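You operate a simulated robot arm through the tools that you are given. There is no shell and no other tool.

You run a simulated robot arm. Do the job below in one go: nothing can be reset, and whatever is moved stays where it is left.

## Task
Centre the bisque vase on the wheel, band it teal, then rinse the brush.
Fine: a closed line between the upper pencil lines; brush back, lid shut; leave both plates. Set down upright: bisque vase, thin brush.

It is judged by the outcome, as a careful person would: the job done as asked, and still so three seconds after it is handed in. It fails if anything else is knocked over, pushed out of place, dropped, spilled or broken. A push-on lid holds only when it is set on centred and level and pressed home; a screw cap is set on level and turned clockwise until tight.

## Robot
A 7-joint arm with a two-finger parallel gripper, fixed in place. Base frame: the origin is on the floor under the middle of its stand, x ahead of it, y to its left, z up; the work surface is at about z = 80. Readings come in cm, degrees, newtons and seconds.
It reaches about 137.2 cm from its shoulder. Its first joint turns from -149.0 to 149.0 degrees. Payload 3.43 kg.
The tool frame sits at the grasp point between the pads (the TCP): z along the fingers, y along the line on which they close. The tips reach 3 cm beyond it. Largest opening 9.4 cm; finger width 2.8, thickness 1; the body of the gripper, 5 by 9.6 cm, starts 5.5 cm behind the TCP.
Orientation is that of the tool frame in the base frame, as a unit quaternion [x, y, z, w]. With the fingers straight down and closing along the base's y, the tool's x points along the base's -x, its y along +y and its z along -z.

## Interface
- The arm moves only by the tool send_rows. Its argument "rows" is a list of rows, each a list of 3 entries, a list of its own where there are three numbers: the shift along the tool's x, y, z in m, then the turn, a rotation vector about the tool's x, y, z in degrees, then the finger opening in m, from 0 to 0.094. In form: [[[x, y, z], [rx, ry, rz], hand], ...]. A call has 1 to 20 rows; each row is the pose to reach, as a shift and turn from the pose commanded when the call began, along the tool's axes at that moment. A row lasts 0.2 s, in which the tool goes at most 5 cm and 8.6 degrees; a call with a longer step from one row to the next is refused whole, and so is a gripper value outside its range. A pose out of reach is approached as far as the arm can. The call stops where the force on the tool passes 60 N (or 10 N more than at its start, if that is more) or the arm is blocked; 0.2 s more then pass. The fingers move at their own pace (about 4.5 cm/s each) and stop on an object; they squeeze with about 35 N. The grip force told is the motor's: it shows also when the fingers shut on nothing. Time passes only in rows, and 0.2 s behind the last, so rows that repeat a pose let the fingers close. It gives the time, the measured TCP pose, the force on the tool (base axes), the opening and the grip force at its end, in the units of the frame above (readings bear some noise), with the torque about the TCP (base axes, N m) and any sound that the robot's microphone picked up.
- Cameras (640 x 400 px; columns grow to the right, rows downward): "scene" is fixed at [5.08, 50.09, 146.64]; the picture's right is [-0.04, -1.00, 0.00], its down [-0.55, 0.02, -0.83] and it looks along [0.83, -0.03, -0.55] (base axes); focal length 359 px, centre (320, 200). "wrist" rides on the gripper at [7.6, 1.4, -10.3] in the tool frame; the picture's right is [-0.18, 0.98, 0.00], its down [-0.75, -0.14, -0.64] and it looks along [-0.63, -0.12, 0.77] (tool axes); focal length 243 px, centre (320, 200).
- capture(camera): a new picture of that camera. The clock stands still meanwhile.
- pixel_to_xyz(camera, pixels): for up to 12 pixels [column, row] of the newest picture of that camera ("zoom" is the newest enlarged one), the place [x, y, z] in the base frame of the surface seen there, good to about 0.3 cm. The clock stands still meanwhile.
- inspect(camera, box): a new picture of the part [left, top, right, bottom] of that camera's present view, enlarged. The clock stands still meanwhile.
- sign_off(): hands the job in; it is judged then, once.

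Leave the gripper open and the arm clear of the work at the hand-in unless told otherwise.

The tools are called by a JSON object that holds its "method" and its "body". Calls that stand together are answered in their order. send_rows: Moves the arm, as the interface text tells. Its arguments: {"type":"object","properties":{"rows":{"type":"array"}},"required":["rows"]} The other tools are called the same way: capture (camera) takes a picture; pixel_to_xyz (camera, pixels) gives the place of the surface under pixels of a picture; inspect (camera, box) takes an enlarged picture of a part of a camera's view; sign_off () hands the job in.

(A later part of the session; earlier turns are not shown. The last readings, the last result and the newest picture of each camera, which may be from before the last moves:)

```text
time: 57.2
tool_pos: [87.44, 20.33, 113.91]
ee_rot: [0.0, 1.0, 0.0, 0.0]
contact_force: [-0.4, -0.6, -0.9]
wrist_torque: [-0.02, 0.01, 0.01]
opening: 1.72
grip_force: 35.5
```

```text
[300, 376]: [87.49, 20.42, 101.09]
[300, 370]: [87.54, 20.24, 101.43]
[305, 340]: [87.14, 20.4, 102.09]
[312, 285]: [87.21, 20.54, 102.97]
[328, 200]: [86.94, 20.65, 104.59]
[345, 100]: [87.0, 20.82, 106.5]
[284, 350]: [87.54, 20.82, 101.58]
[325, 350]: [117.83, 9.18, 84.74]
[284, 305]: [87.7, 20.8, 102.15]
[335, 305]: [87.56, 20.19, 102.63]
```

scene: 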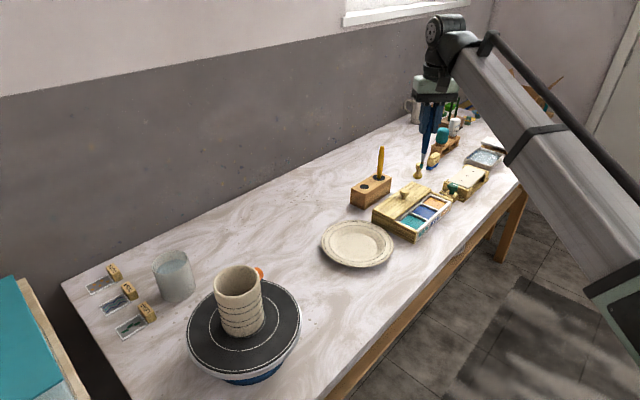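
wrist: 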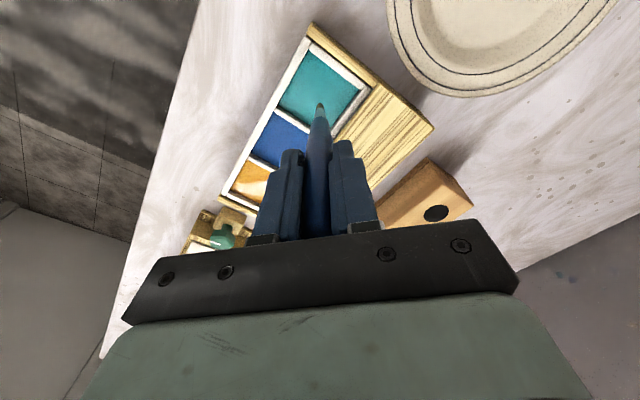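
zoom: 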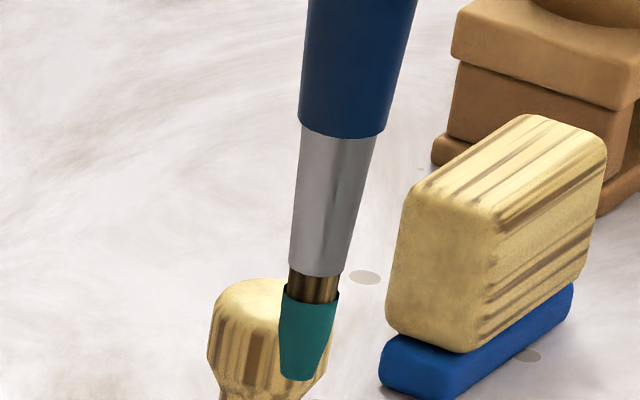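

The tip is 12.75 cm below the TCP (radius there ~0.28 cm). The view of the vase is clear now, so I measure the pencil line heights where it stands.

{"method": "inspect", "body": {"camera": "scene", "box": [205, 255, 275, 345]}}

```text
4.44 times, centred on (240, 300) of scene
```

zoom: 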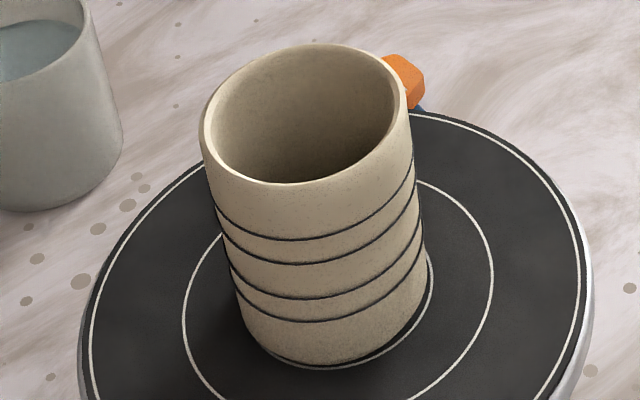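

{"method": "pixel_to_xyz", "body": {"camera": "zoom", "pixels": [[295, 240], [295, 252], [295, 264], [295, 299], [295, 321], [340, 232], [340, 245], [340, 257], [250, 231], [250, 243], [250, 256], [300, 184]]}}

{"method": "pixel_to_xyz", "body": {"camera": "zoom", "pixels": [[295, 240], [295, 252], [295, 264], [295, 299], [295, 321], [340, 232], [340, 245], [340, 257], [250, 231], [250, 243], [250, 256], [310, 362]]}}

{"method": "pixel_to_xyz", "body": {"camera": "zoom", "pixels": [[295, 240], [295, 252], [295, 264], [275, 240], [275, 262], [320, 237], [320, 262], [340, 232], [340, 257], [250, 231], [250, 256], [320, 250]]}}

```text
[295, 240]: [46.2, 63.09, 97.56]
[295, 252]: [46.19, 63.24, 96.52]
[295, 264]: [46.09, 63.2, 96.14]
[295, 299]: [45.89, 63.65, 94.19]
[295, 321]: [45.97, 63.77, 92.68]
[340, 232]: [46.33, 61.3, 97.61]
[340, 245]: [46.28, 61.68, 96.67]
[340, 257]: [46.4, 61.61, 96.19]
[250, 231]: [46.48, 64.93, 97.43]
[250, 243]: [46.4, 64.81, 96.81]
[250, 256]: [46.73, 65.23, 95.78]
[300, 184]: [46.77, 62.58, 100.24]
```

```text
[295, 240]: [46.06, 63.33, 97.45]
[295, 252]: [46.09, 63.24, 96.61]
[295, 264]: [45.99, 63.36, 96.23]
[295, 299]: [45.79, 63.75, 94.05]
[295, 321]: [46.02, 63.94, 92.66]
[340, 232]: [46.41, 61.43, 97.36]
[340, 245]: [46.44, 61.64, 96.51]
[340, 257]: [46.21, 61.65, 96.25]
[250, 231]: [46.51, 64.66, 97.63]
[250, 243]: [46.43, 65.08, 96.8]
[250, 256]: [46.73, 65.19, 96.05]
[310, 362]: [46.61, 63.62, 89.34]
```

```text
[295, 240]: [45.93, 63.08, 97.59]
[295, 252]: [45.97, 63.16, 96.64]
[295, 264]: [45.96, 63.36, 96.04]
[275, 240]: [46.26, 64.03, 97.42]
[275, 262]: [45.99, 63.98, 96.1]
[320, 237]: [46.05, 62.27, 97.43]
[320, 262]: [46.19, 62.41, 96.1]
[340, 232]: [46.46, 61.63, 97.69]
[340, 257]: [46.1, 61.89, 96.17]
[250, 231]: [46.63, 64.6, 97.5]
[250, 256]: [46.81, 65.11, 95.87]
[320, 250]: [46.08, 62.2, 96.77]
```

Upper lines are at z ≈ 97.5 and 96.1, so the band's middle is 96.8. I carry the brush to a waiting place above the vase (tip ~4 cm above the rim).

{"method": "send_rows", "body": {"rows": [[[0.0288, 0.0329, -0.01], [0, 0, 0], 0.005], [[0.0576, 0.0658, -0.02], [0, 0, 0], 0.005], [[0.0864, 0.0987, -0.0305], [0, 0, 0], 0.005], [[0.1152, 0.1316, -0.0305], [0, 0, 0], 0.005], [[0.144, 0.1645, -0.0305], [0, 0, 0], 0.005], [[0.1727, 0.1974, -0.0305], [0, 0, 0], 0.005], [[0.2015, 0.2304, -0.0305], [0, 0, 0], 0.005], [[0.2303, 0.2633, -0.0305], [0, 0, 0], 0.005], [[0.2591, 0.2962, -0.0305], [0, 0, 0], 0.005], [[0.2879, 0.3291, -0.0305], [0, 0, 0], 0.005], [[0.3167, 0.362, -0.0305], [0, 0, 0], 0.005], [[0.3455, 0.3949, -0.0305], [0, 0, 0], 0.005], [[0.3743, 0.4278, -0.0305], [0, 0, 0], 0.005], [[0.3743, 0.4278, -0.0305], [0, 0, 0], 0.005]]}}

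{"method": "capture", "body": {"camera": "wrist"}}

{"method": "capture", "body": {"camera": "scene"}}

```text
time: 60.2
tool_pos: [50.11, 63.13, 116.97]
ee_rot: [0.0, 1.0, 0.002, 0.002]
contact_force: [-0.4, -0.7, -0.7]
wrist_torque: [0.01, 0.0, 0.0]
opening: 1.68
grip_force: 34.9
out of reach, approached as far as the arm can: row 8, 9, 10
```

```text
taken
```

wrist: 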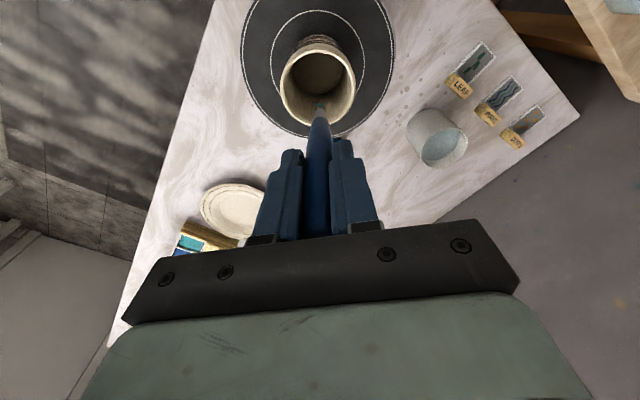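

```text
taken
```

scene: 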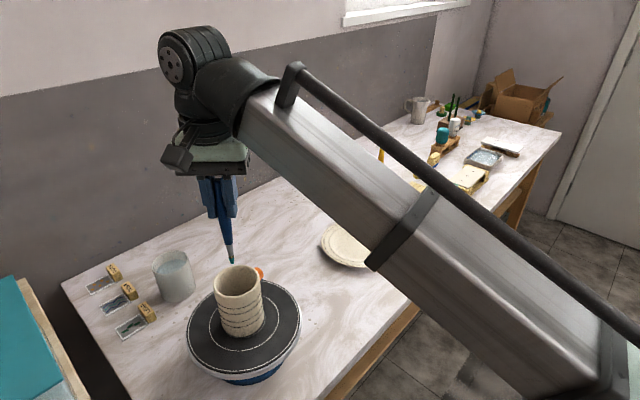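

The arm noted a few poses on the way as hard to reach, but it arrived. Now I tilt the brush 30° with the tip pointing inward and bring it beside the vase at the −y side (bearing 250°), with 1.7 cm clearance, to check reach and view.

{"method": "send_rows", "body": {"rows": [[[0.0106, -0.0291, 0], [-7.05, -2.565, 0], 0.005], [[0.0212, -0.0583, 0], [-14.1, -5.13, 0], 0.005], [[0.0315, -0.0865, 0], [-21.14, -7.7, 0], 0.005], [[0.0422, -0.1159, 0.03], [-28.19, -10.26, 0], 0.005], [[0.0422, -0.1159, 0.065], [-28.19, -10.26, 0], 0.005], [[0.0422, -0.1159, 0.0926], [-28.19, -10.26, 0], 0.005], [[0.0422, -0.1159, 0.0926], [-28.19, -10.26, 0], 0.005]]}}

{"method": "capture", "body": {"camera": "wrist"}}

{"method": "capture", "body": {"camera": "scene"}}

```text
time: 61.8
tool_pos: [45.92, 51.44, 107.73]
ee_rot: [-0.001, 0.966, 0.244, 0.089]
contact_force: [-0.1, -0.2, -0.2]
wrist_torque: [0.01, 0.0, 0.02]
opening: 1.73
grip_force: 34.9
```

```text
taken
```

wrist: 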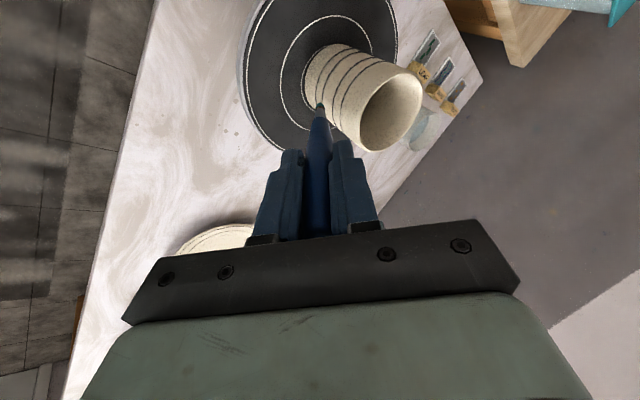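

```text
taken
```

scene: 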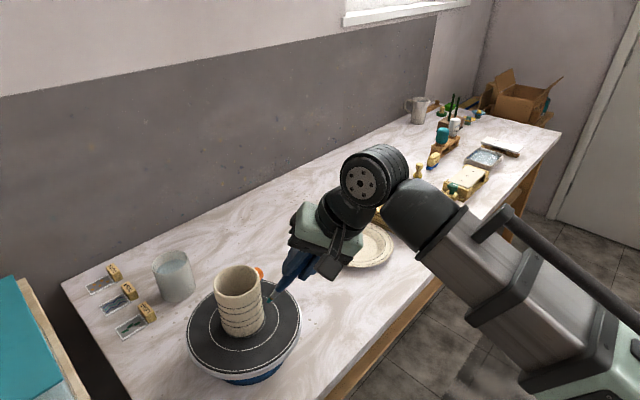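

The pose is as intended. I enlarge both views to see the tip against the band.

{"method": "inspect", "body": {"camera": "scene", "box": [215, 255, 295, 345]}}

{"method": "inspect", "body": {"camera": "wrist", "box": [270, 30, 430, 150]}}

```text
4.44 times, centred on (255, 300) of scene
```

zoom: 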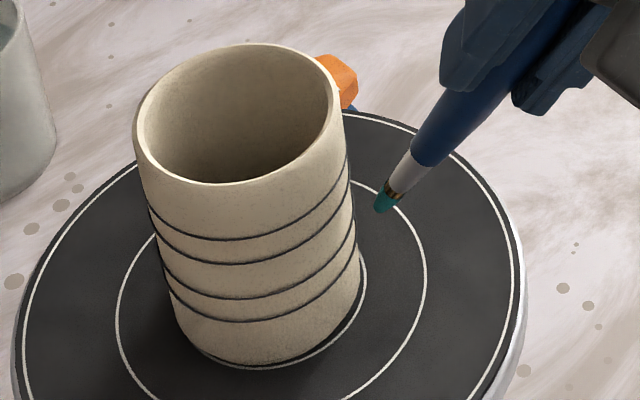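

```text
3.33 times, centred on (350, 90) of wrist
```

zoom: 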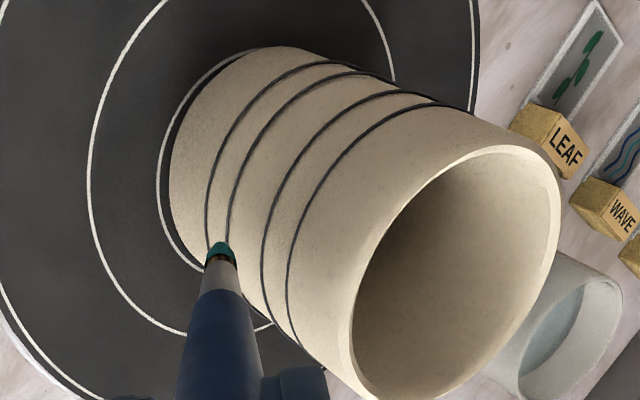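

{"method": "pixel_to_xyz", "body": {"camera": "zoom", "pixels": [[222, 244], [222, 250], [222, 258], [222, 275], [262, 280], [275, 260], [290, 280], [240, 200], [222, 310]]}}

{"method": "inspect", "body": {"camera": "scene", "box": [255, 275, 300, 315]}}

```text
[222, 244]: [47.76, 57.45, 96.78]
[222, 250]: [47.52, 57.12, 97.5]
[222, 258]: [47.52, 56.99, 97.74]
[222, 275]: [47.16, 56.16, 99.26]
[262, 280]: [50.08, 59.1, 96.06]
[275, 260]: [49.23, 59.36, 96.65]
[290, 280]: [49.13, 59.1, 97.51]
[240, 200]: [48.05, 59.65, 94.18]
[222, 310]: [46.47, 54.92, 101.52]
```

```text
10.00 times, centred on (278, 295) of scene
```

zoom: 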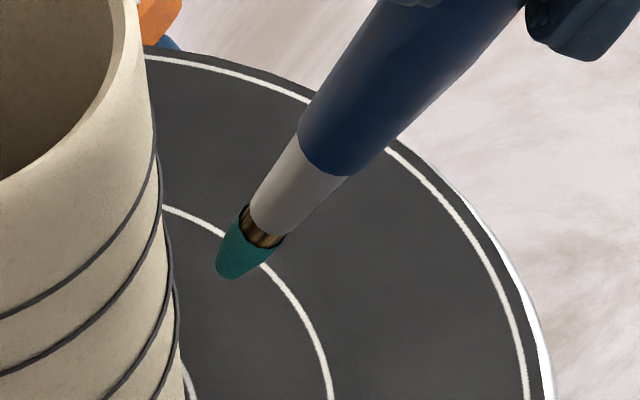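

The tip is at the right height, ~1.7 cm from the wall. I move it inward 1.3 cm along the radius, then look.

{"method": "send_rows", "body": {"rows": [[[-0.00148, 0.00407, 0.0025], [0, 0, 0], 0.005], [[-0.00296, 0.00814, 0.005], [0, 0, 0], 0.005], [[-0.00385, 0.01058, 0.0065], [0, 0, 0], 0.005], [[-0.00385, 0.01058, 0.0065], [0, 0, 0], 0.005]]}}

{"method": "inspect", "body": {"camera": "scene", "box": [245, 275, 290, 315]}}

{"method": "inspect", "body": {"camera": "wrist", "box": [280, 60, 370, 130]}}

```text
time: 62.8
tool_pos: [46.27, 52.82, 107.81]
ee_rot: [-0.001, 0.966, 0.244, 0.088]
contact_force: [-0.7, -0.1, -0.8]
wrist_torque: [0.0, -0.02, 0.0]
opening: 1.69
grip_force: 35.5
```

```text
10.00 times, centred on (268, 295) of scene
```

zoom: 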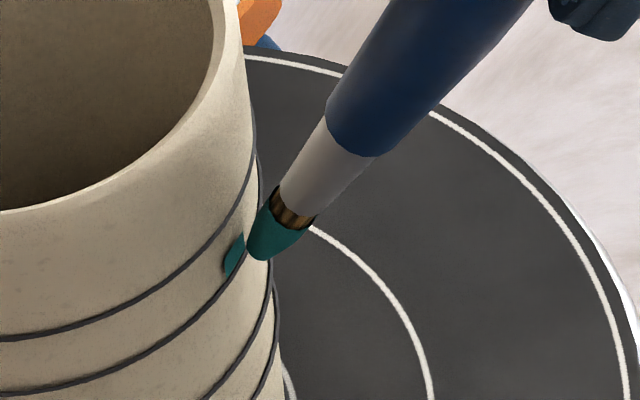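

```text
5.71 times, centred on (325, 95) of wrist
```

zoom: 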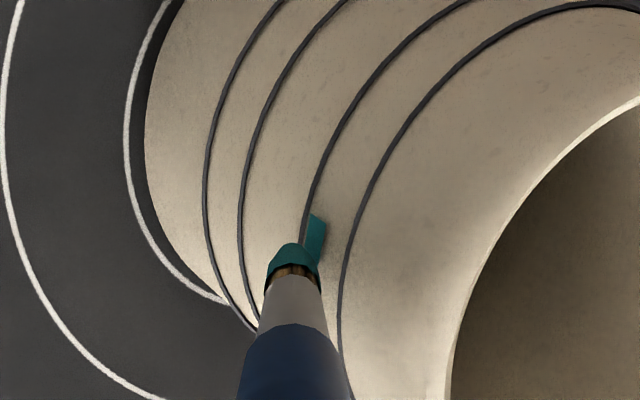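

Paint is already landing on the vase – the mark appears with the tip a few millimetres off and no force. It looks slightly low, near the lower of the two lines. I measure the mark and the lines here.

{"method": "pixel_to_xyz", "body": {"camera": "zoom", "pixels": [[307, 220], [324, 222], [315, 230], [318, 250], [303, 225], [349, 230], [345, 250], [312, 215]]}}

{"method": "inspect", "body": {"camera": "scene", "box": [252, 288, 276, 306]}}

{"method": "inspect", "body": {"camera": "wrist", "box": [305, 85, 345, 110]}}

```text
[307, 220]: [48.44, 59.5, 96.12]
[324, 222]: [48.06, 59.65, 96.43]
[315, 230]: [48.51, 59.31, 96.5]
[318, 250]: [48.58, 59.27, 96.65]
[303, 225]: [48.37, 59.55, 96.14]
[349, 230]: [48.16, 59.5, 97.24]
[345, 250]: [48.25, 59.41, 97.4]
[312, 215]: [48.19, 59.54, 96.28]
```

```text
16.00 times, centred on (264, 297) of scene
```

zoom: 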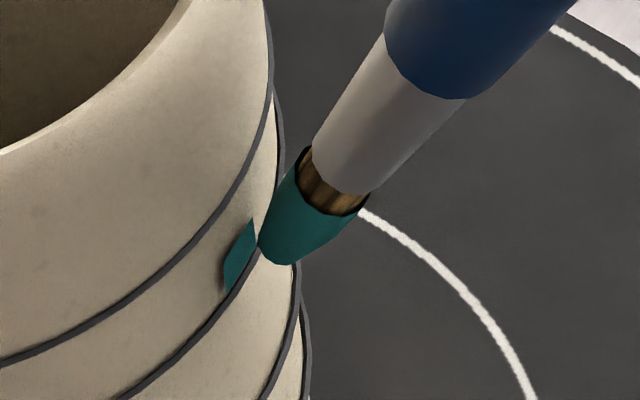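

```text
16.00 times, centred on (325, 98) of wrist
```

zoom: 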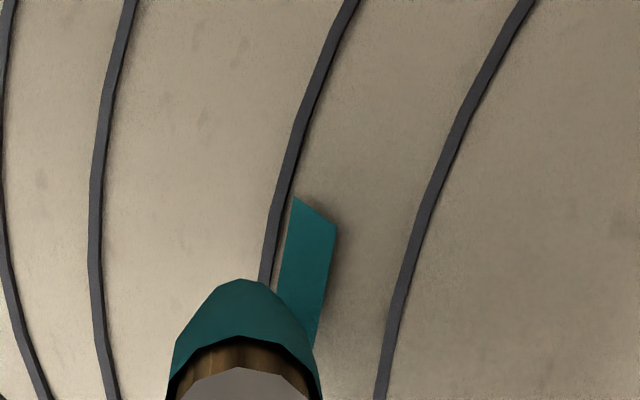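

The mark spans about z 96.2–96.65, a 0.45 cm wide line just above the lower pencil line; I should work 3 mm higher. No contact is needed, so I keep a small gap. I withdraw outward, up, and back to the waiting pose above the vase.

{"method": "send_rows", "body": {"rows": [[[0.00385, -0.01058, -0.0065], [0, 0, 0], 0.005], [[-0.00299, 0.00822, -0.04114], [0, 0, 0], 0.005], [[-0.00983, 0.02702, -0.0758], [0, 0, 0], 0.005], [[-0.01583, 0.04352, -0.08019], [7.05, 2.565, 0], 0.005], [[-0.02679, 0.07363, -0.06169], [14.1, 5.13, 0], 0.005], [[-0.03775, 0.10374, -0.04319], [21.14, 7.7, 0], 0.005], [[-0.0485, 0.13328, -0.02504], [28.19, 10.26, 0], 0.005], [[-0.0485, 0.13328, -0.02504], [28.19, 10.26, 0], 0.005]]}}

{"method": "capture", "body": {"camera": "scene"}}

{"method": "inspect", "body": {"camera": "scene", "box": [205, 255, 285, 345]}}

```text
time: 64.6
tool_pos: [50.18, 63.17, 117.04]
ee_rot: [0.0, 1.0, 0.001, 0.001]
contact_force: [-0.2, 0.6, -0.1]
wrist_torque: [0.0, 0.0, -0.03]
opening: 1.7
grip_force: 35.1
```

```text
taken
```

scene: 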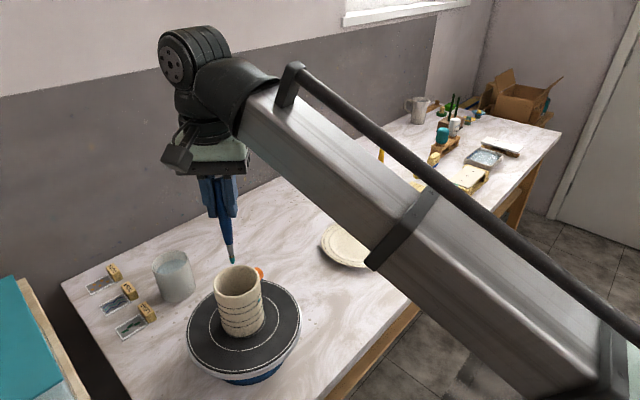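

```text
4.44 times, centred on (245, 300) of scene
```

zoom: 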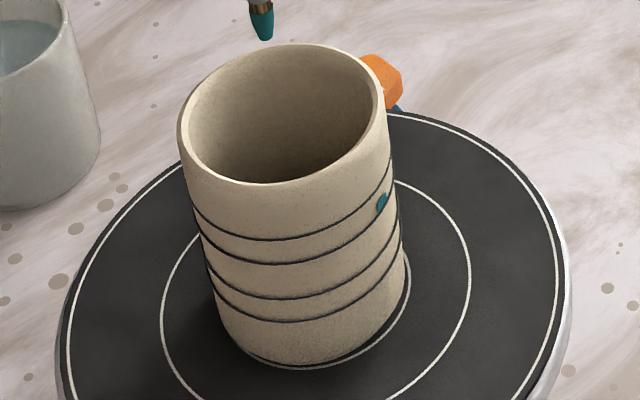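

The mark sits between the upper two lines at (382,203). Before painting more, I make a dry orbit with 2.5 cm of clearance from bearing 250° to 370° to check that the arm can follow it.

{"method": "send_rows", "body": {"rows": [[[0.01094, -0.03007, 0], [-7.05, -2.565, 0], 0.005], [[0.02189, -0.06014, 0], [-14.1, -5.13, 0], 0.005], [[0.03283, -0.09021, 0], [-21.14, -7.7, 0], 0.005], [[0.04412, -0.12122, 0.03], [-28.19, -10.26, 0], 0.005], [[0.04412, -0.12122, 0.065], [-28.19, -10.26, 0], 0.005], [[0.04412, -0.12122, 0.0896], [-28.19, -10.26, 0], 0.005], [[0.0224, -0.12704, 0.0896], [-29.54, -5.21, 0], 0.005], [[0, -0.129, 0.0896], [-30, 0, 0], 0.005], [[-0.0224, -0.12704, 0.0896], [-29.54, 5.21, 0], 0.005], [[-0.04412, -0.12122, 0.0896], [-28.19, 10.26, 0], 0.005], [[-0.0645, -0.11172, 0.0896], [-25.98, 15, 0], 0.005], [[-0.08292, -0.09882, 0.0896], [-22.98, 19.28, 0], 0.005], [[-0.09882, -0.08292, 0.0896], [-19.28, 22.98, 0], 0.005], [[-0.11172, -0.0645, 0.0896], [-15, 25.98, 0], 0.005], [[-0.12122, -0.04412, 0.0896], [-10.26, 28.19, 0], 0.005], [[-0.12704, -0.0224, 0.0896], [-5.21, 29.54, 0], 0.005], [[-0.129, 0, 0.0896], [0, 30, 0], 0.005], [[-0.12704, 0.0224, 0.0896], [5.21, 29.54, 0], 0.005], [[-0.12704, 0.0224, 0.0896], [5.21, 29.54, 0], 0.005]]}}

{"method": "capture", "body": {"camera": "scene"}}

{"method": "capture", "body": {"camera": "wrist"}}

```text
time: 68.6
tool_pos: [61.76, 63.89, 103.27]
ee_rot: [0.009, 0.972, 0.067, -0.226]
contact_force: [-0.2, 0.0, 0.2]
wrist_torque: [-0.02, -0.01, -0.02]
opening: 1.7
grip_force: 35.3
out of reach, approached as far as the arm can: row 15, 16, 17, 18, 19
```

```text
taken
```

scene: 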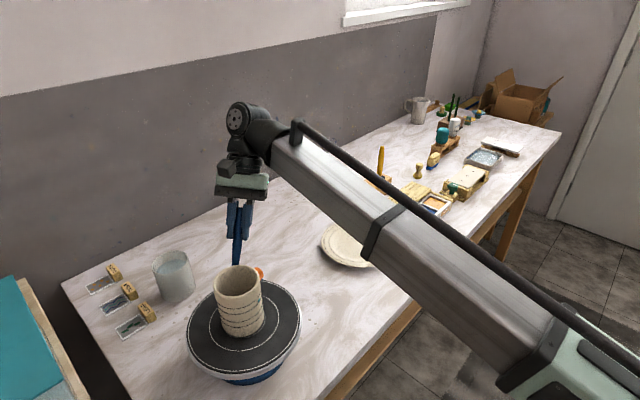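

```text
taken
```

wrist: 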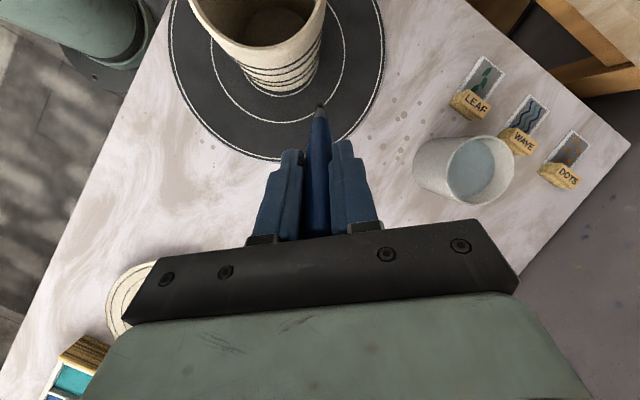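

The arm cannot reach tilts of 30° that point back toward its base (bearings beyond 340°). I retrace the path back to bearing 330°, which was reachable, and rise there. For the far side I will use a smaller tilt.

{"method": "send_rows", "body": {"rows": [[[-0.00222, -0.02236, 0.00098], [-4.975, 0.436, -1.333], 0.005], [[-0.00102, -0.04462, 0.00389], [-9.957, 0, -2.628], 0.005], [[0.00354, -0.06612, 0.00864], [-14.82, -1.296, -3.85], 0.005], [[0.01135, -0.0862, 0.01509], [-19.4, -3.42, -4.96], 0.005], [[0.01135, -0.0862, 0.01509], [-19.4, -3.42, -4.96], 0.005], [[0.03104, -0.08967, -0.01955], [-19.4, -3.42, -4.96], 0.005], [[0.05547, -0.09398, -0.0625], [-19.4, -3.42, -4.96], 0.005], [[0.05547, -0.09398, -0.0625], [-19.4, -3.42, -4.96], 0.005]]}}

{"method": "capture", "body": {"camera": "scene"}}

```text
time: 70.4
tool_pos: [59.17, 53.55, 110.27]
ee_rot: [0.008, 0.952, 0.239, -0.189]
contact_force: [0.4, 0.1, 0.0]
wrist_torque: [0.02, 0.02, -0.02]
opening: 1.71
grip_force: 35.4
```

```text
taken
```

scene: 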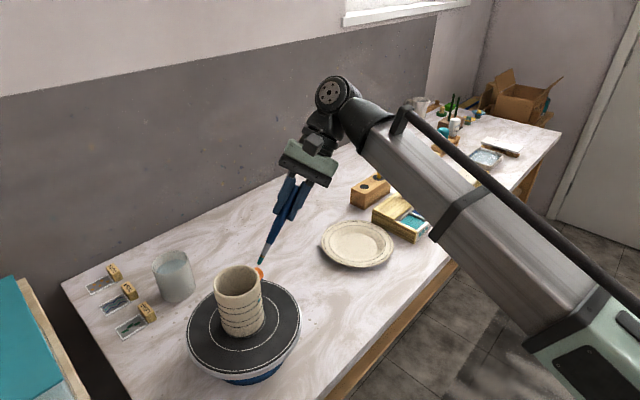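

I see the commands continue from the pose actually reached. From the reading I work out the way back: first straight up, then untilt and move to the waiting pose above the vase.

{"method": "send_rows", "body": {"rows": [[[0.0125, 0.0155, -0.0278], [0, 0, 0], 0.005], [[0.0249, 0.031, -0.0557], [0, 0, 0], 0.005], [[0.044, 0.0497, -0.0368], [6.1, -4.9, -0.2], 0.005], [[0.063, 0.0683, -0.0179], [12.6, -9.9, -0.4], 0.005], [[0.0821, 0.087, 0.001], [19.0, -15.0, -0.63], 0.005], [[0.0935, 0.0982, 0.0123], [25.1, -19.9, -0.84], 0.005], [[0.1012, 0.1056, 0.0199], [27.9, -22.08, -0.93], 0.005], [[0.1012, 0.1056, 0.0199], [27.9, -22.08, -0.93], 0.005]]}}

{"method": "send_rows", "body": {"rows": [[[0, 0, 0], [0, 0, 0], 0.005]]}}

{"method": "send_rows", "body": {"rows": [[[0, 0, 0], [0, 0, 0], 0.005]]}}

```text
time: 72.2
tool_pos: [50.06, 63.19, 116.9]
ee_rot: [-0.001, 1.0, 0.002, 0.003]
contact_force: [-0.9, 2.0, -1.3]
wrist_torque: [-0.01, -0.04, 0.02]
opening: 1.7
grip_force: 35.0
```

```text
time: 72.6
tool_pos: [50.05, 63.21, 117.1]
ee_rot: [-0.001, 1.0, 0.002, 0.003]
contact_force: [0.2, -0.3, 0.6]
wrist_torque: [0.02, -0.01, 0.02]
opening: 1.71
grip_force: 34.8
```

```text
time: 73.0
tool_pos: [50.12, 63.25, 116.97]
ee_rot: [-0.001, 1.0, 0.002, 0.002]
contact_force: [-0.6, -1.0, 0.8]
wrist_torque: [0.0, 0.0, 0.0]
opening: 1.71
grip_force: 34.9
```

I fine-correct the waiting pose, then make a dry orbit all the way around with only 10° tilt and 2.5 cm clearance.

{"method": "send_rows", "body": {"rows": [[[-0.0002, -0.0012, 0], [0.2, 0.3, 0.1], 0.005], [[-0.0002, -0.0012, 0], [0.2, 0.3, 0.1], 0.005]]}}

{"method": "send_rows", "body": {"rows": [[[0, -0.044, 0], [-5, 0, 0], 0.005], [[0, -0.0877, 0.02], [-10, 0, 0], 0.005], [[0, -0.0877, 0.05], [-10, 0, 0], 0.005], [[0, -0.0877, 0.074], [-10, 0, 0], 0.005], [[-0.0336, -0.081, 0.074], [-9.24, 3.83, 0], 0.005], [[-0.062, -0.062, 0.074], [-7.07, 7.07, 0], 0.005], [[-0.081, -0.0336, 0.074], [-3.83, 9.24, 0], 0.005], [[-0.0877, 0, 0.074], [0, 10, 0], 0.005], [[-0.081, 0.0336, 0.074], [3.83, 9.24, 0], 0.005], [[-0.062, 0.062, 0.074], [7.07, 7.07, 0], 0.005], [[-0.0336, 0.081, 0.074], [9.24, 3.83, 0], 0.005], [[0, 0.0877, 0.074], [10, 0, 0], 0.005], [[0.0336, 0.081, 0.074], [9.24, -3.83, 0], 0.005], [[0.062, 0.062, 0.074], [7.07, -7.07, 0], 0.005], [[0.081, 0.0336, 0.074], [3.83, -9.24, 0], 0.005], [[0.0877, 0, 0.074], [0, -10, 0], 0.005], [[0.081, -0.0336, 0.074], [-3.83, -9.24, 0], 0.005], [[0.062, -0.062, 0.074], [-7.07, -7.07, 0], 0.005], [[0.0336, -0.081, 0.074], [-9.24, -3.83, 0], 0.005], [[0, -0.0877, 0.074], [-10, 0, 0], 0.005]]}}

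{"method": "capture", "body": {"camera": "scene"}}

{"method": "capture", "body": {"camera": "wrist"}}

```text
time: 73.6
tool_pos: [50.06, 63.09, 117.04]
ee_rot: [0.001, 1.0, 0.003, 0.001]
contact_force: [0.3, -0.1, -0.7]
wrist_torque: [0.0, -0.03, 0.0]
opening: 1.71
grip_force: 35.5
```

```text
time: 77.8
tool_pos: [50.02, 54.2, 109.88]
ee_rot: [0.001, 0.996, 0.085, -0.003]
contact_force: [0.5, -0.2, 0.1]
wrist_torque: [0.02, 0.02, 0.02]
opening: 1.71
grip_force: 35.0
out of reach, approached as far as the arm can: row 9, 10, 11, 12
```

```text
taken
```

scene: 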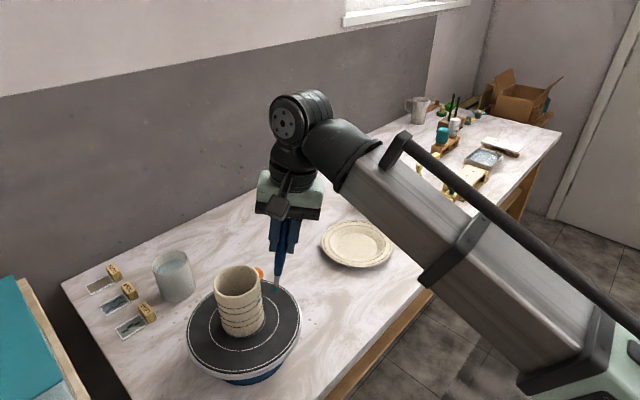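

```text
taken
```

wrist: 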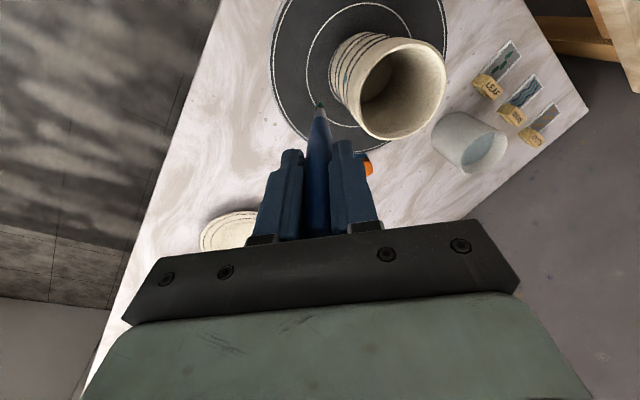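

With 10° tilt the arm still cannot point back along its own forearm (bearings ~20–90°). A better way: keep the brush leaning sideways relative to the forearm (lean direction 320° for one half, 146° for the other) and only translate the tip around the vase. First I go back to the waiting pose.

{"method": "send_rows", "body": {"rows": [[[0, 0.0064, -0.0364], [0, 0, 0], 0.005], [[0, 0.01285, -0.07287], [0, 0, 0], 0.005], [[0, 0.05618, -0.06523], [5, 0, 0], 0.005], [[0, 0.09922, -0.05765], [10, 0, 0], 0.005], [[0, 0.09922, -0.05765], [10, 0, 0], 0.005]]}}

{"method": "send_rows", "body": {"rows": [[[0, 0, 0], [0, 0, 0], 0.005]]}}

{"method": "send_rows", "body": {"rows": [[[0, 0, 0], [0, 0, 0], 0.005]]}}

```text
time: 79.0
tool_pos: [50.14, 63.12, 116.94]
ee_rot: [0.001, 1.0, 0.003, 0.001]
contact_force: [-0.5, -0.7, 0.2]
wrist_torque: [0.0, -0.02, 0.0]
opening: 1.71
grip_force: 34.3
```

```text
time: 79.4
tool_pos: [50.21, 63.14, 116.96]
ee_rot: [0.0, 1.0, 0.003, 0.001]
contact_force: [0.1, 0.1, -0.7]
wrist_torque: [-0.01, 0.0, 0.0]
opening: 1.68
grip_force: 35.0
```

```text
time: 79.8
tool_pos: [50.13, 63.12, 117.04]
ee_rot: [0.0, 1.0, 0.003, 0.002]
contact_force: [-0.2, 0.1, -0.8]
wrist_torque: [-0.06, 0.01, -0.01]
opening: 1.7
grip_force: 34.9
```

I enter on the far-right side (bearing 320°) leaning 30°, and dry-run the half circle from 55° round to 225° with 2.5 cm clearance, keeping the hand's orientation fixed.

{"method": "send_rows", "body": {"rows": [[[-0.02496, -0.02095, 0], [-4.74, 5.79, 0], 0.005], [[-0.04993, -0.04189, 0], [-9.47, 11.58, 0], 0.005], [[-0.07489, -0.06284, 0], [-14.2, 17.36, 0], 0.005], [[-0.09985, -0.08378, 0.03], [-18.94, 23.15, 0], 0.005], [[-0.09985, -0.08378, 0.065], [-18.94, 23.15, 0], 0.005], [[-0.09985, -0.08378, 0.0893], [-18.94, 23.15, 0], 0.005], [[-0.11114, -0.06423, 0.0893], [-18.94, 23.15, 0], 0.005], [[-0.11506, -0.042, 0.0893], [-18.94, 23.15, 0], 0.005], [[-0.11114, -0.01977, 0.0893], [-18.94, 23.15, 0], 0.005], [[-0.09985, -0.00022, 0.0893], [-18.94, 23.15, 0], 0.005], [[-0.08734, 0.01124, 0.0893], [-18.94, 23.15, 0], 0.005], [[-0.10635, -0.0095, 0.0893], [-18.94, 23.15, 0], 0.005], [[-0.11481, -0.03633, 0.0893], [-18.94, 23.15, 0], 0.005], [[-0.11114, -0.06423, 0.0893], [-18.94, 23.15, 0], 0.005], [[-0.09602, -0.08796, 0.0893], [-18.94, 23.15, 0], 0.005], [[-0.07229, -0.10308, 0.0893], [-18.94, 23.15, 0], 0.005], [[-0.04439, -0.10675, 0.0893], [-18.94, 23.15, 0], 0.005], [[-0.01756, -0.09829, 0.0893], [-18.94, 23.15, 0], 0.005], [[-0.0041, -0.08796, 0.0893], [-18.94, 23.15, 0], 0.005], [[-0.0041, -0.08796, 0.0893], [-18.94, 23.15, 0], 0.005]]}}

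{"method": "capture", "body": {"camera": "scene"}}

{"method": "capture", "body": {"camera": "wrist"}}

```text
time: 84.0
tool_pos: [50.43, 54.18, 108.3]
ee_rot: [0.001, 0.966, 0.162, -0.202]
contact_force: [0.0, 0.3, -0.4]
wrist_torque: [0.01, 0.04, -0.02]
opening: 1.7
grip_force: 35.2
out of reach, approached as far as the arm can: row 3
```

```text
taken
```

scene: 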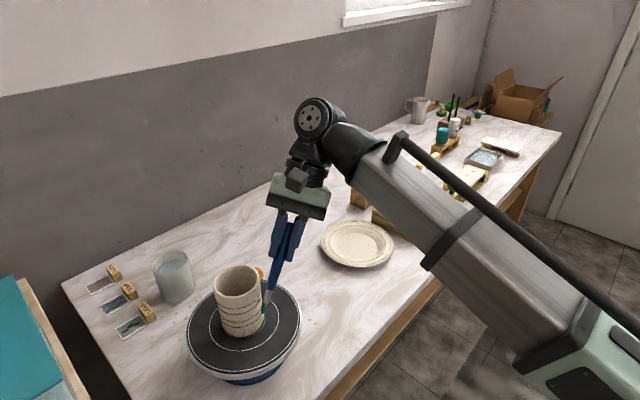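

```text
taken
```

wrist: 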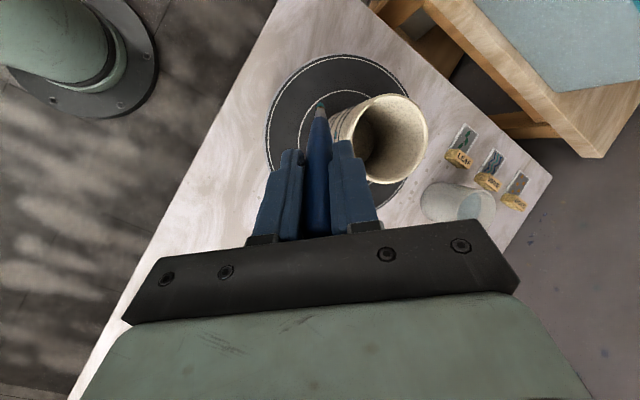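

This half circle (55°→225°) is fully reachable. I now paint its first quarter: tip in to 4.4 cm from the axis at bearing 225°, sweep to 320°, then withdraw.

{"method": "send_rows", "body": {"rows": [[[-0.00908, 0.00929, -0.00057], [0, 0, 0], 0.005], [[-0.01466, 0.015, -0.00092], [0, 0, 0], 0.005], [[-0.01866, 0.0115, -0.00398], [0, 0, 0], 0.005], [[-0.02319, 0.00869, -0.00703], [0, 0, 0], 0.005], [[-0.02814, 0.0066, -0.01], [0, 0, 0], 0.005], [[-0.03343, 0.00529, -0.01282], [0, 0, 0], 0.005], [[-0.03895, 0.00479, -0.01545], [0, 0, 0], 0.005], [[-0.0446, 0.00509, -0.01784], [0, 0, 0], 0.005], [[-0.05026, 0.0062, -0.01993], [0, 0, 0], 0.005], [[-0.05583, 0.00809, -0.02169], [0, 0, 0], 0.005], [[-0.0612, 0.01073, -0.02308], [0, 0, 0], 0.005], [[-0.06625, 0.01406, -0.02408], [0, 0, 0], 0.005], [[-0.07091, 0.01803, -0.02467], [0, 0, 0], 0.005], [[-0.07457, 0.02195, -0.02483], [0, 0, 0], 0.005], [[-0.0885, 0.01026, -0.03533], [0, 0, 0], 0.005]]}}

{"method": "capture", "body": {"camera": "scene"}}

{"method": "inspect", "body": {"camera": "scene", "box": [205, 255, 285, 345]}}

{"method": "capture", "body": {"camera": "wrist"}}

```text
time: 87.2
tool_pos: [59.88, 54.59, 107.96]
ee_rot: [0.001, 0.966, 0.161, -0.201]
contact_force: [1.0, 0.1, 0.2]
wrist_torque: [0.0, -0.03, -0.01]
opening: 1.74
grip_force: 34.7
```

```text
taken
```

scene: 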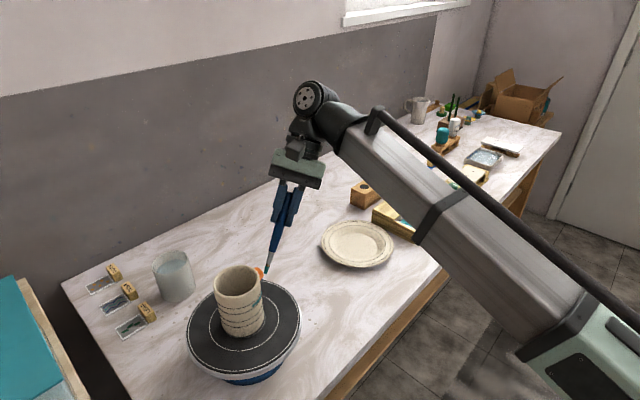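

```text
4.44 times, centred on (245, 300) of scene
```

zoom: 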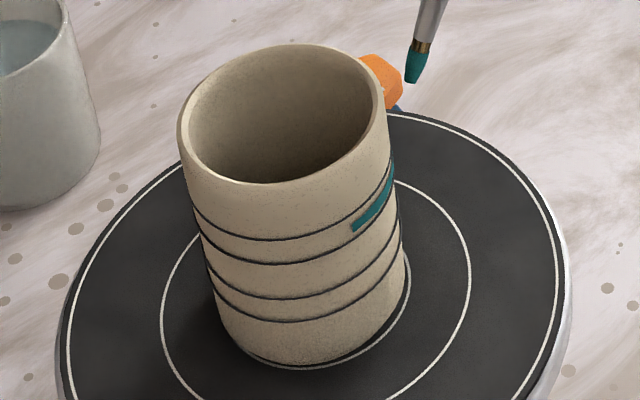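

```text
taken
```

wrist: 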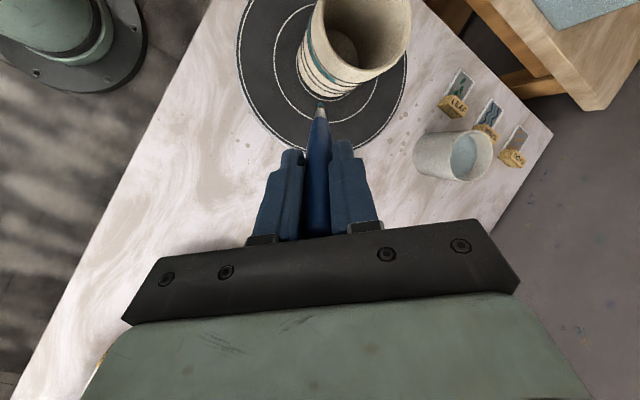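

A clean teal band has been painted on the right side with no contact force. I enlarge it to check the height between the lines.

{"method": "inspect", "body": {"camera": "wrist", "box": [280, 0, 420, 110]}}

{"method": "inspect", "body": {"camera": "scene", "box": [235, 280, 275, 315]}}

```text
3.64 times, centred on (350, 55) of wrist
```

zoom: 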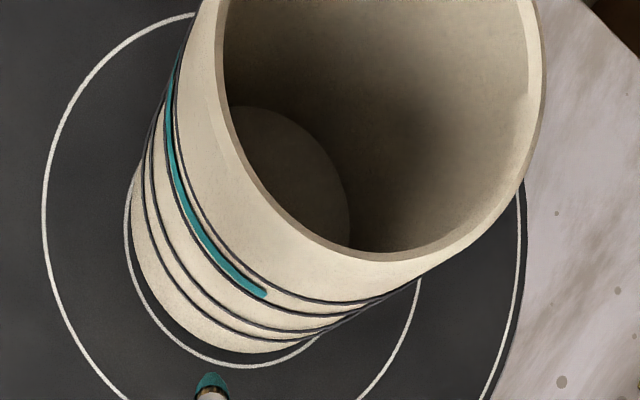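

```text
11.43 times, centred on (255, 298) of scene
```

zoom: 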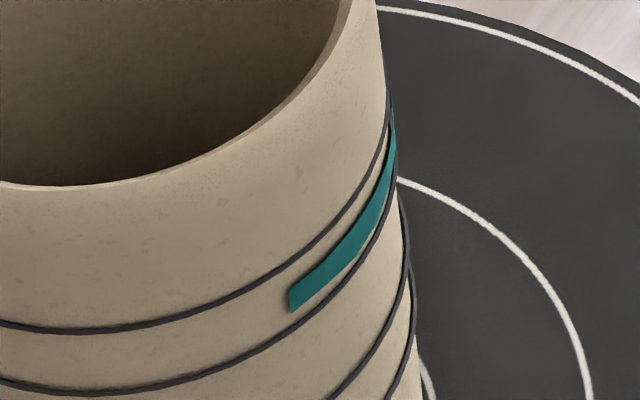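

{"method": "pixel_to_xyz", "body": {"camera": "zoom", "pixels": [[293, 252], [293, 293], [293, 302], [293, 311], [293, 322], [340, 222], [340, 250], [340, 262], [340, 275], [340, 290]]}}

{"method": "pixel_to_xyz", "body": {"camera": "zoom", "pixels": [[293, 252], [293, 293], [293, 302], [293, 311], [293, 322], [340, 222], [340, 250], [340, 262], [340, 275], [340, 290]]}}

{"method": "inspect", "body": {"camera": "wrist", "box": [305, 20, 345, 85]}}

```text
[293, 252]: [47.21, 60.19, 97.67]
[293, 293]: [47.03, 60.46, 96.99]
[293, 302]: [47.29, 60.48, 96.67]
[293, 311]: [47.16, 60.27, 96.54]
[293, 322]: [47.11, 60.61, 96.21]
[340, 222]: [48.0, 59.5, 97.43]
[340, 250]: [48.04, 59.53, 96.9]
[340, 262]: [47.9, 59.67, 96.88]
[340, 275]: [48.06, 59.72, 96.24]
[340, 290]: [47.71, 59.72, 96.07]
```

```text
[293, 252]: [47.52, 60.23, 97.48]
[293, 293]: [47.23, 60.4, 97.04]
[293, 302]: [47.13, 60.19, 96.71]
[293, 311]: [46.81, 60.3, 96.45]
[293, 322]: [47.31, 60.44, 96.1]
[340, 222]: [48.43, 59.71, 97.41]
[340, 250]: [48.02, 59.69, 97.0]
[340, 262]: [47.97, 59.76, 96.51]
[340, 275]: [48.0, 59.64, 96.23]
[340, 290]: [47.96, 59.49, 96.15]
```

```text
6.15 times, centred on (325, 52) of wrist
```

zoom: 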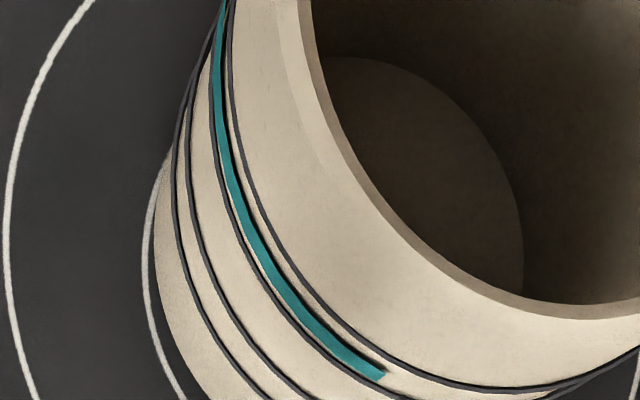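

The band sits at z ≈ 96.5–97.0, inside the lines (96.15 and 97.55). I continue the same way from bearing 316° to 52°.

{"method": "send_rows", "body": {"rows": [[[0.01104, 0.00453, 0.00657], [0, 0, 0], 0.005], [[0.01598, 0.0094, 0.01055], [0, 0, 0], 0.005], [[0.01203, 0.0141, 0.01055], [0, 0, 0], 0.005], [[0.00869, 0.01923, 0.01098], [0, 0, 0], 0.005], [[0.00602, 0.0247, 0.01183], [0, 0, 0], 0.005], [[0.00407, 0.03038, 0.01308], [0, 0, 0], 0.005], [[0.00288, 0.03618, 0.0147], [0, 0, 0], 0.005], [[0.00248, 0.04198, 0.01668], [0, 0, 0], 0.005], [[0.00286, 0.04766, 0.01896], [0, 0, 0], 0.005], [[0.00403, 0.05313, 0.0215], [0, 0, 0], 0.005], [[0.00596, 0.05826, 0.02426], [0, 0, 0], 0.005], [[0.00862, 0.06296, 0.02718], [0, 0, 0], 0.005], [[0.01194, 0.06715, 0.0302], [0, 0, 0], 0.005], [[0.01587, 0.07073, 0.03327], [0, 0, 0], 0.005], [[0.00287, 0.08721, 0.03363], [0, 0, 0], 0.005]]}}

{"method": "capture", "body": {"camera": "scene"}}

{"method": "capture", "body": {"camera": "wrist"}}

```text
time: 90.4
tool_pos: [59.02, 63.97, 108.0]
ee_rot: [0.0, 0.966, 0.162, -0.202]
contact_force: [0.0, 0.5, -1.1]
wrist_torque: [0.03, 0.01, 0.0]
opening: 1.72
grip_force: 34.9
```

```text
taken
```

scene: 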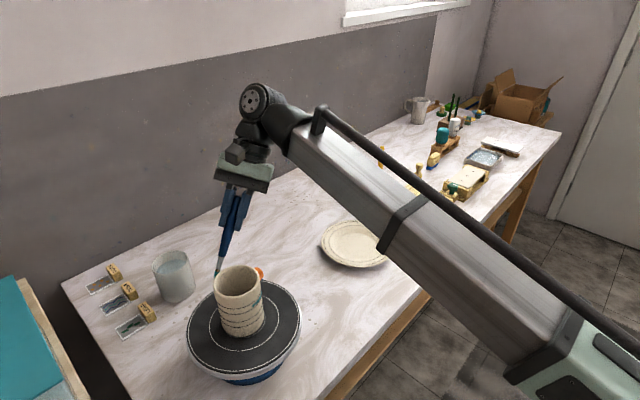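

```text
taken
```

wrist: 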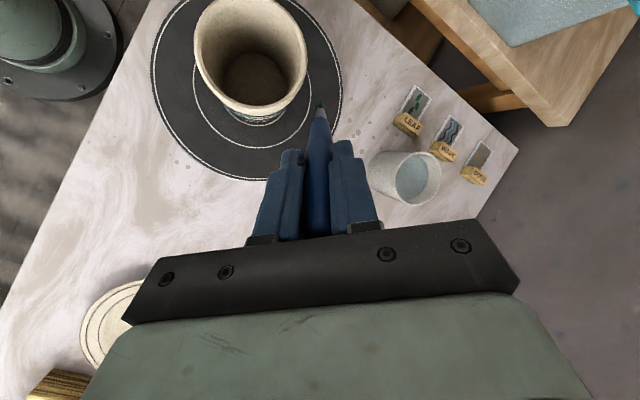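

{"method": "inspect", "body": {"camera": "wrist", "box": [190, 60, 340, 150]}}

{"method": "inspect", "body": {"camera": "scene", "box": [205, 255, 285, 345]}}

```text
4.27 times, centred on (265, 105) of wrist
```

zoom: 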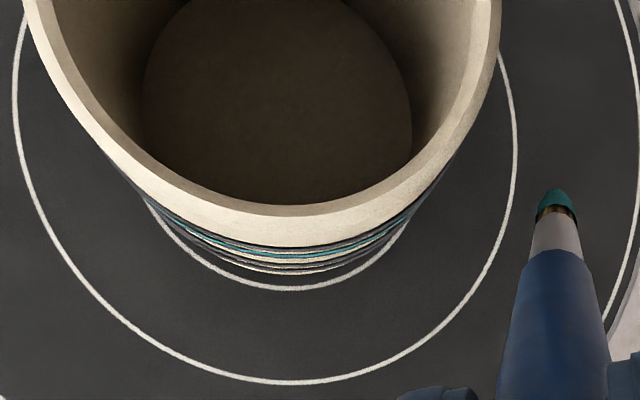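

```text
4.44 times, centred on (245, 300) of scene
```

zoom: 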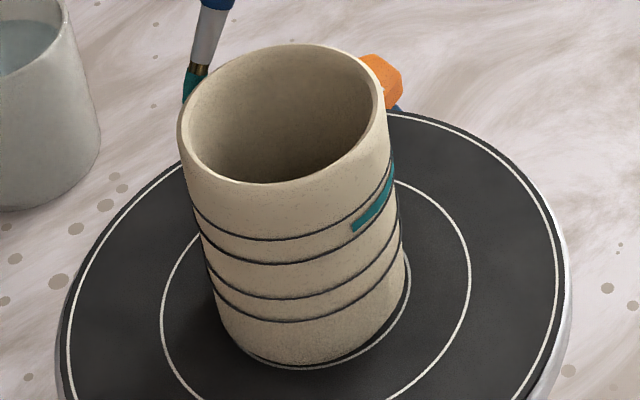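

The band continues neatly around the far side and the brush is still teal. I withdraw upward and return to the waiting pose, to switch the lean for the other half.

{"method": "send_rows", "body": {"rows": [[[0.00958, 0.00804, -0.02165], [0, 0, 0], 0.005], [[0.01915, 0.01607, -0.0433], [0, 0, 0], 0.005], [[0.04388, 0.01562, -0.04407], [4.69, -5.85, 0], 0.005], [[0.06862, 0.01518, -0.04485], [9.37, -11.69, 0], 0.005], [[0.09335, 0.01473, -0.04562], [14.06, -17.54, 0], 0.005], [[0.11781, 0.01406, -0.04579], [18.74, -23.38, 0], 0.005], [[0.11781, 0.01406, -0.04579], [18.74, -23.38, 0], 0.005]]}}

{"method": "send_rows", "body": {"rows": [[[0, 0, 0], [0, 0, 0], 0.005]]}}

{"method": "send_rows", "body": {"rows": [[[0, 0, 0], [0, 0, 0], 0.005]]}}

{"method": "send_rows", "body": {"rows": [[[0, 0, 0], [0, 0, 0], 0.005]]}}

```text
time: 92.0
tool_pos: [50.08, 63.13, 117.07]
ee_rot: [0.0, 1.0, 0.002, 0.002]
contact_force: [0.5, 0.1, -0.3]
wrist_torque: [0.01, 0.01, 0.0]
opening: 1.71
grip_force: 35.4
```

```text
time: 92.4
tool_pos: [50.08, 63.11, 117.0]
ee_rot: [0.001, 1.0, 0.003, 0.002]
contact_force: [0.5, -0.1, -0.2]
wrist_torque: [0.03, -0.03, 0.01]
opening: 1.69
grip_force: 34.4
```

```text
time: 92.8
tool_pos: [50.17, 63.22, 116.96]
ee_rot: [0.002, 1.0, 0.002, 0.001]
contact_force: [0.3, -0.5, -0.2]
wrist_torque: [0.02, 0.04, 0.02]
opening: 1.71
grip_force: 34.7
```

```text
time: 93.2
tool_pos: [50.11, 63.12, 117.01]
ee_rot: [0.001, 1.0, 0.002, 0.002]
contact_force: [-0.1, -0.4, -0.1]
wrist_torque: [0.01, 0.02, 0.02]
opening: 1.71
grip_force: 35.2
```

Back at the waiting pose. Now I dry-run the other half with the brush leaning toward bearing 140° (same clearance), ending at bearing 232°.

{"method": "send_rows", "body": {"rows": [[[0.02496, 0.02095, 0], [4.89, -5.7, 0], 0.005], [[0.04993, 0.04189, 0], [9.77, -11.39, 0], 0.005], [[0.07489, 0.06284, 0.01], [14.66, -17.09, 0], 0.005], [[0.09985, 0.08378, 0.035], [19.54, -22.78, 0], 0.005], [[0.09985, 0.08378, 0.065], [19.54, -22.78, 0], 0.005], [[0.09985, 0.08378, 0.0893], [19.54, -22.78, 0], 0.005], [[0.07956, 0.09993, 0.0893], [19.54, -22.78, 0], 0.005], [[0.05458, 0.10685, 0.0893], [19.54, -22.78, 0], 0.005], [[0.02889, 0.10346, 0.0893], [19.54, -22.78, 0], 0.005], [[0.00656, 0.09031, 0.0893], [19.54, -22.78, 0], 0.005], [[0.03323, 0.10479, 0.0893], [19.54, -22.78, 0], 0.005], [[0.06357, 0.10559, 0.0893], [19.54, -22.78, 0], 0.005], [[0.09097, 0.09252, 0.0893], [19.54, -22.78, 0], 0.005], [[0.10944, 0.06844, 0.0893], [19.54, -22.78, 0], 0.005], [[0.11497, 0.03861, 0.0893], [19.54, -22.78, 0], 0.005], [[0.10635, 0.00951, 0.0893], [19.54, -22.78, 0], 0.005], [[0.09008, -0.00921, 0.0893], [19.54, -22.78, 0], 0.005], [[0.09008, -0.00921, 0.0893], [19.54, -22.78, 0], 0.005]]}}

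{"method": "capture", "body": {"camera": "scene"}}

{"method": "capture", "body": {"camera": "wrist"}}

```text
time: 97.0
tool_pos: [41.28, 62.14, 108.12]
ee_rot: [0.0, 0.966, -0.169, 0.197]
contact_force: [-0.7, -1.1, 0.6]
wrist_torque: [-0.01, -0.03, -0.03]
opening: 1.7
grip_force: 35.1
out of reach, approached as far as the arm can: row 1, 2, 3, 4, 5, 15
```

```text
taken
```

scene: 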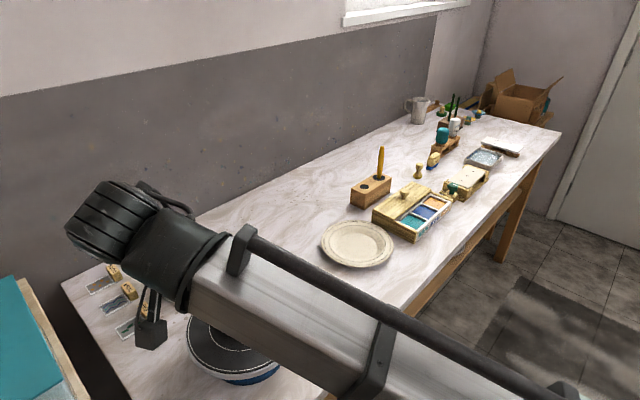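

```text
taken
```

wrist: 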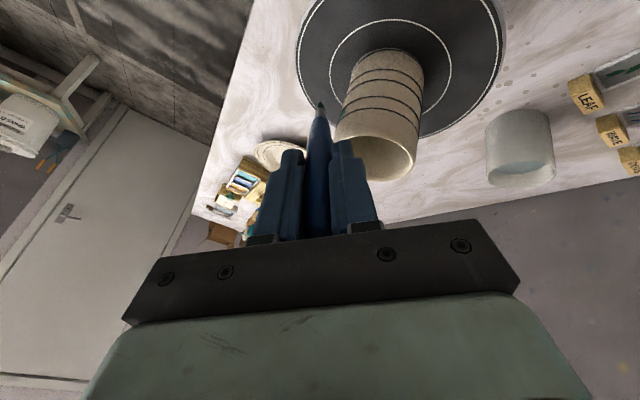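

Only high poses on the way in and one wide pose were flagged; the painting circle lies inside that. The last pose is reached as planned. I paint from bearing 232° back to 136° now.

{"method": "send_rows", "body": {"rows": [[[-0.00805, 0.0102, -0.00023], [0, 0, 0], 0.005], [[-0.013, 0.01648, -0.00037], [0, 0, 0], 0.005], [[-0.00907, 0.02006, -0.00343], [0, 0, 0], 0.005], [[-0.00575, 0.02425, -0.00646], [0, 0, 0], 0.005], [[-0.00309, 0.02895, -0.00938], [0, 0, 0], 0.005], [[-0.00116, 0.03408, -0.01213], [0, 0, 0], 0.005], [[1e-05, 0.03955, -0.01468], [0, 0, 0], 0.005], [[0.00039, 0.04523, -0.01696], [0, 0, 0], 0.005], [[-1e-05, 0.05103, -0.01893], [0, 0, 0], 0.005], [[-0.0012, 0.05682, -0.02056], [0, 0, 0], 0.005], [[-0.00315, 0.06251, -0.02181], [0, 0, 0], 0.005], [[-0.00582, 0.06797, -0.02265], [0, 0, 0], 0.005], [[-0.00916, 0.07311, -0.02308], [0, 0, 0], 0.005], [[-0.01311, 0.07781, -0.02308], [0, 0, 0], 0.005], [[-0.00015, 0.09059, -0.03356], [0, 0, 0], 0.005]]}}

{"method": "capture", "body": {"camera": "scene"}}

{"method": "capture", "body": {"camera": "wrist"}}

```text
time: 100.2
tool_pos: [40.39, 71.82, 108.02]
ee_rot: [0.001, 0.966, -0.168, 0.197]
contact_force: [0.2, -0.6, -0.2]
wrist_torque: [0.0, -0.01, -0.02]
opening: 1.72
grip_force: 35.2
```

```text
taken
```

scene: 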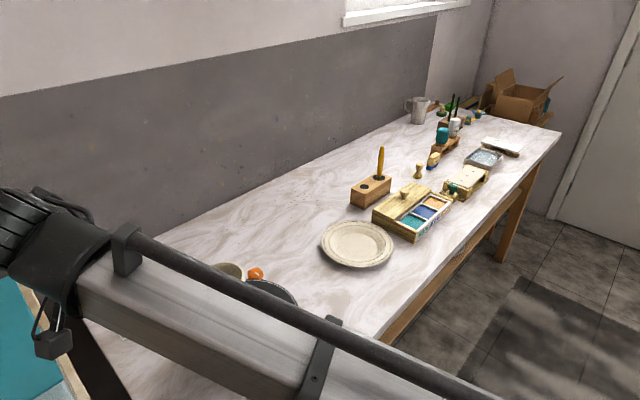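

```text
taken
```

wrist: 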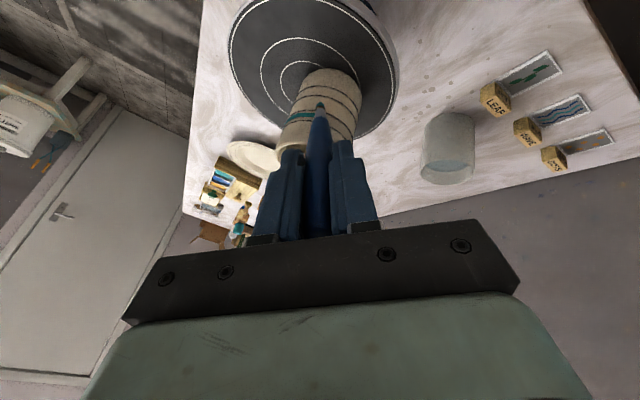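

{"method": "inspect", "body": {"camera": "wrist", "box": [270, 60, 380, 160]}}

```text
4.00 times, centred on (325, 110) of wrist
```

zoom: 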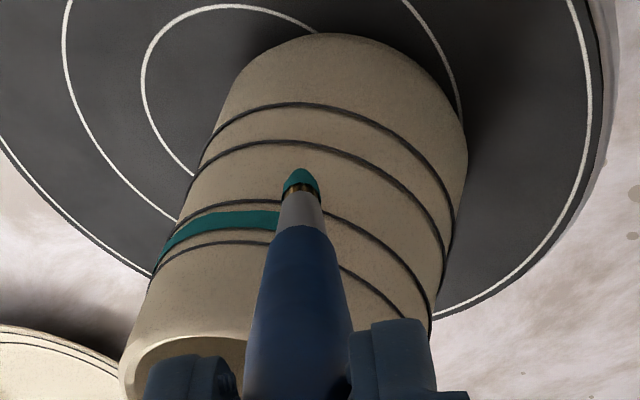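

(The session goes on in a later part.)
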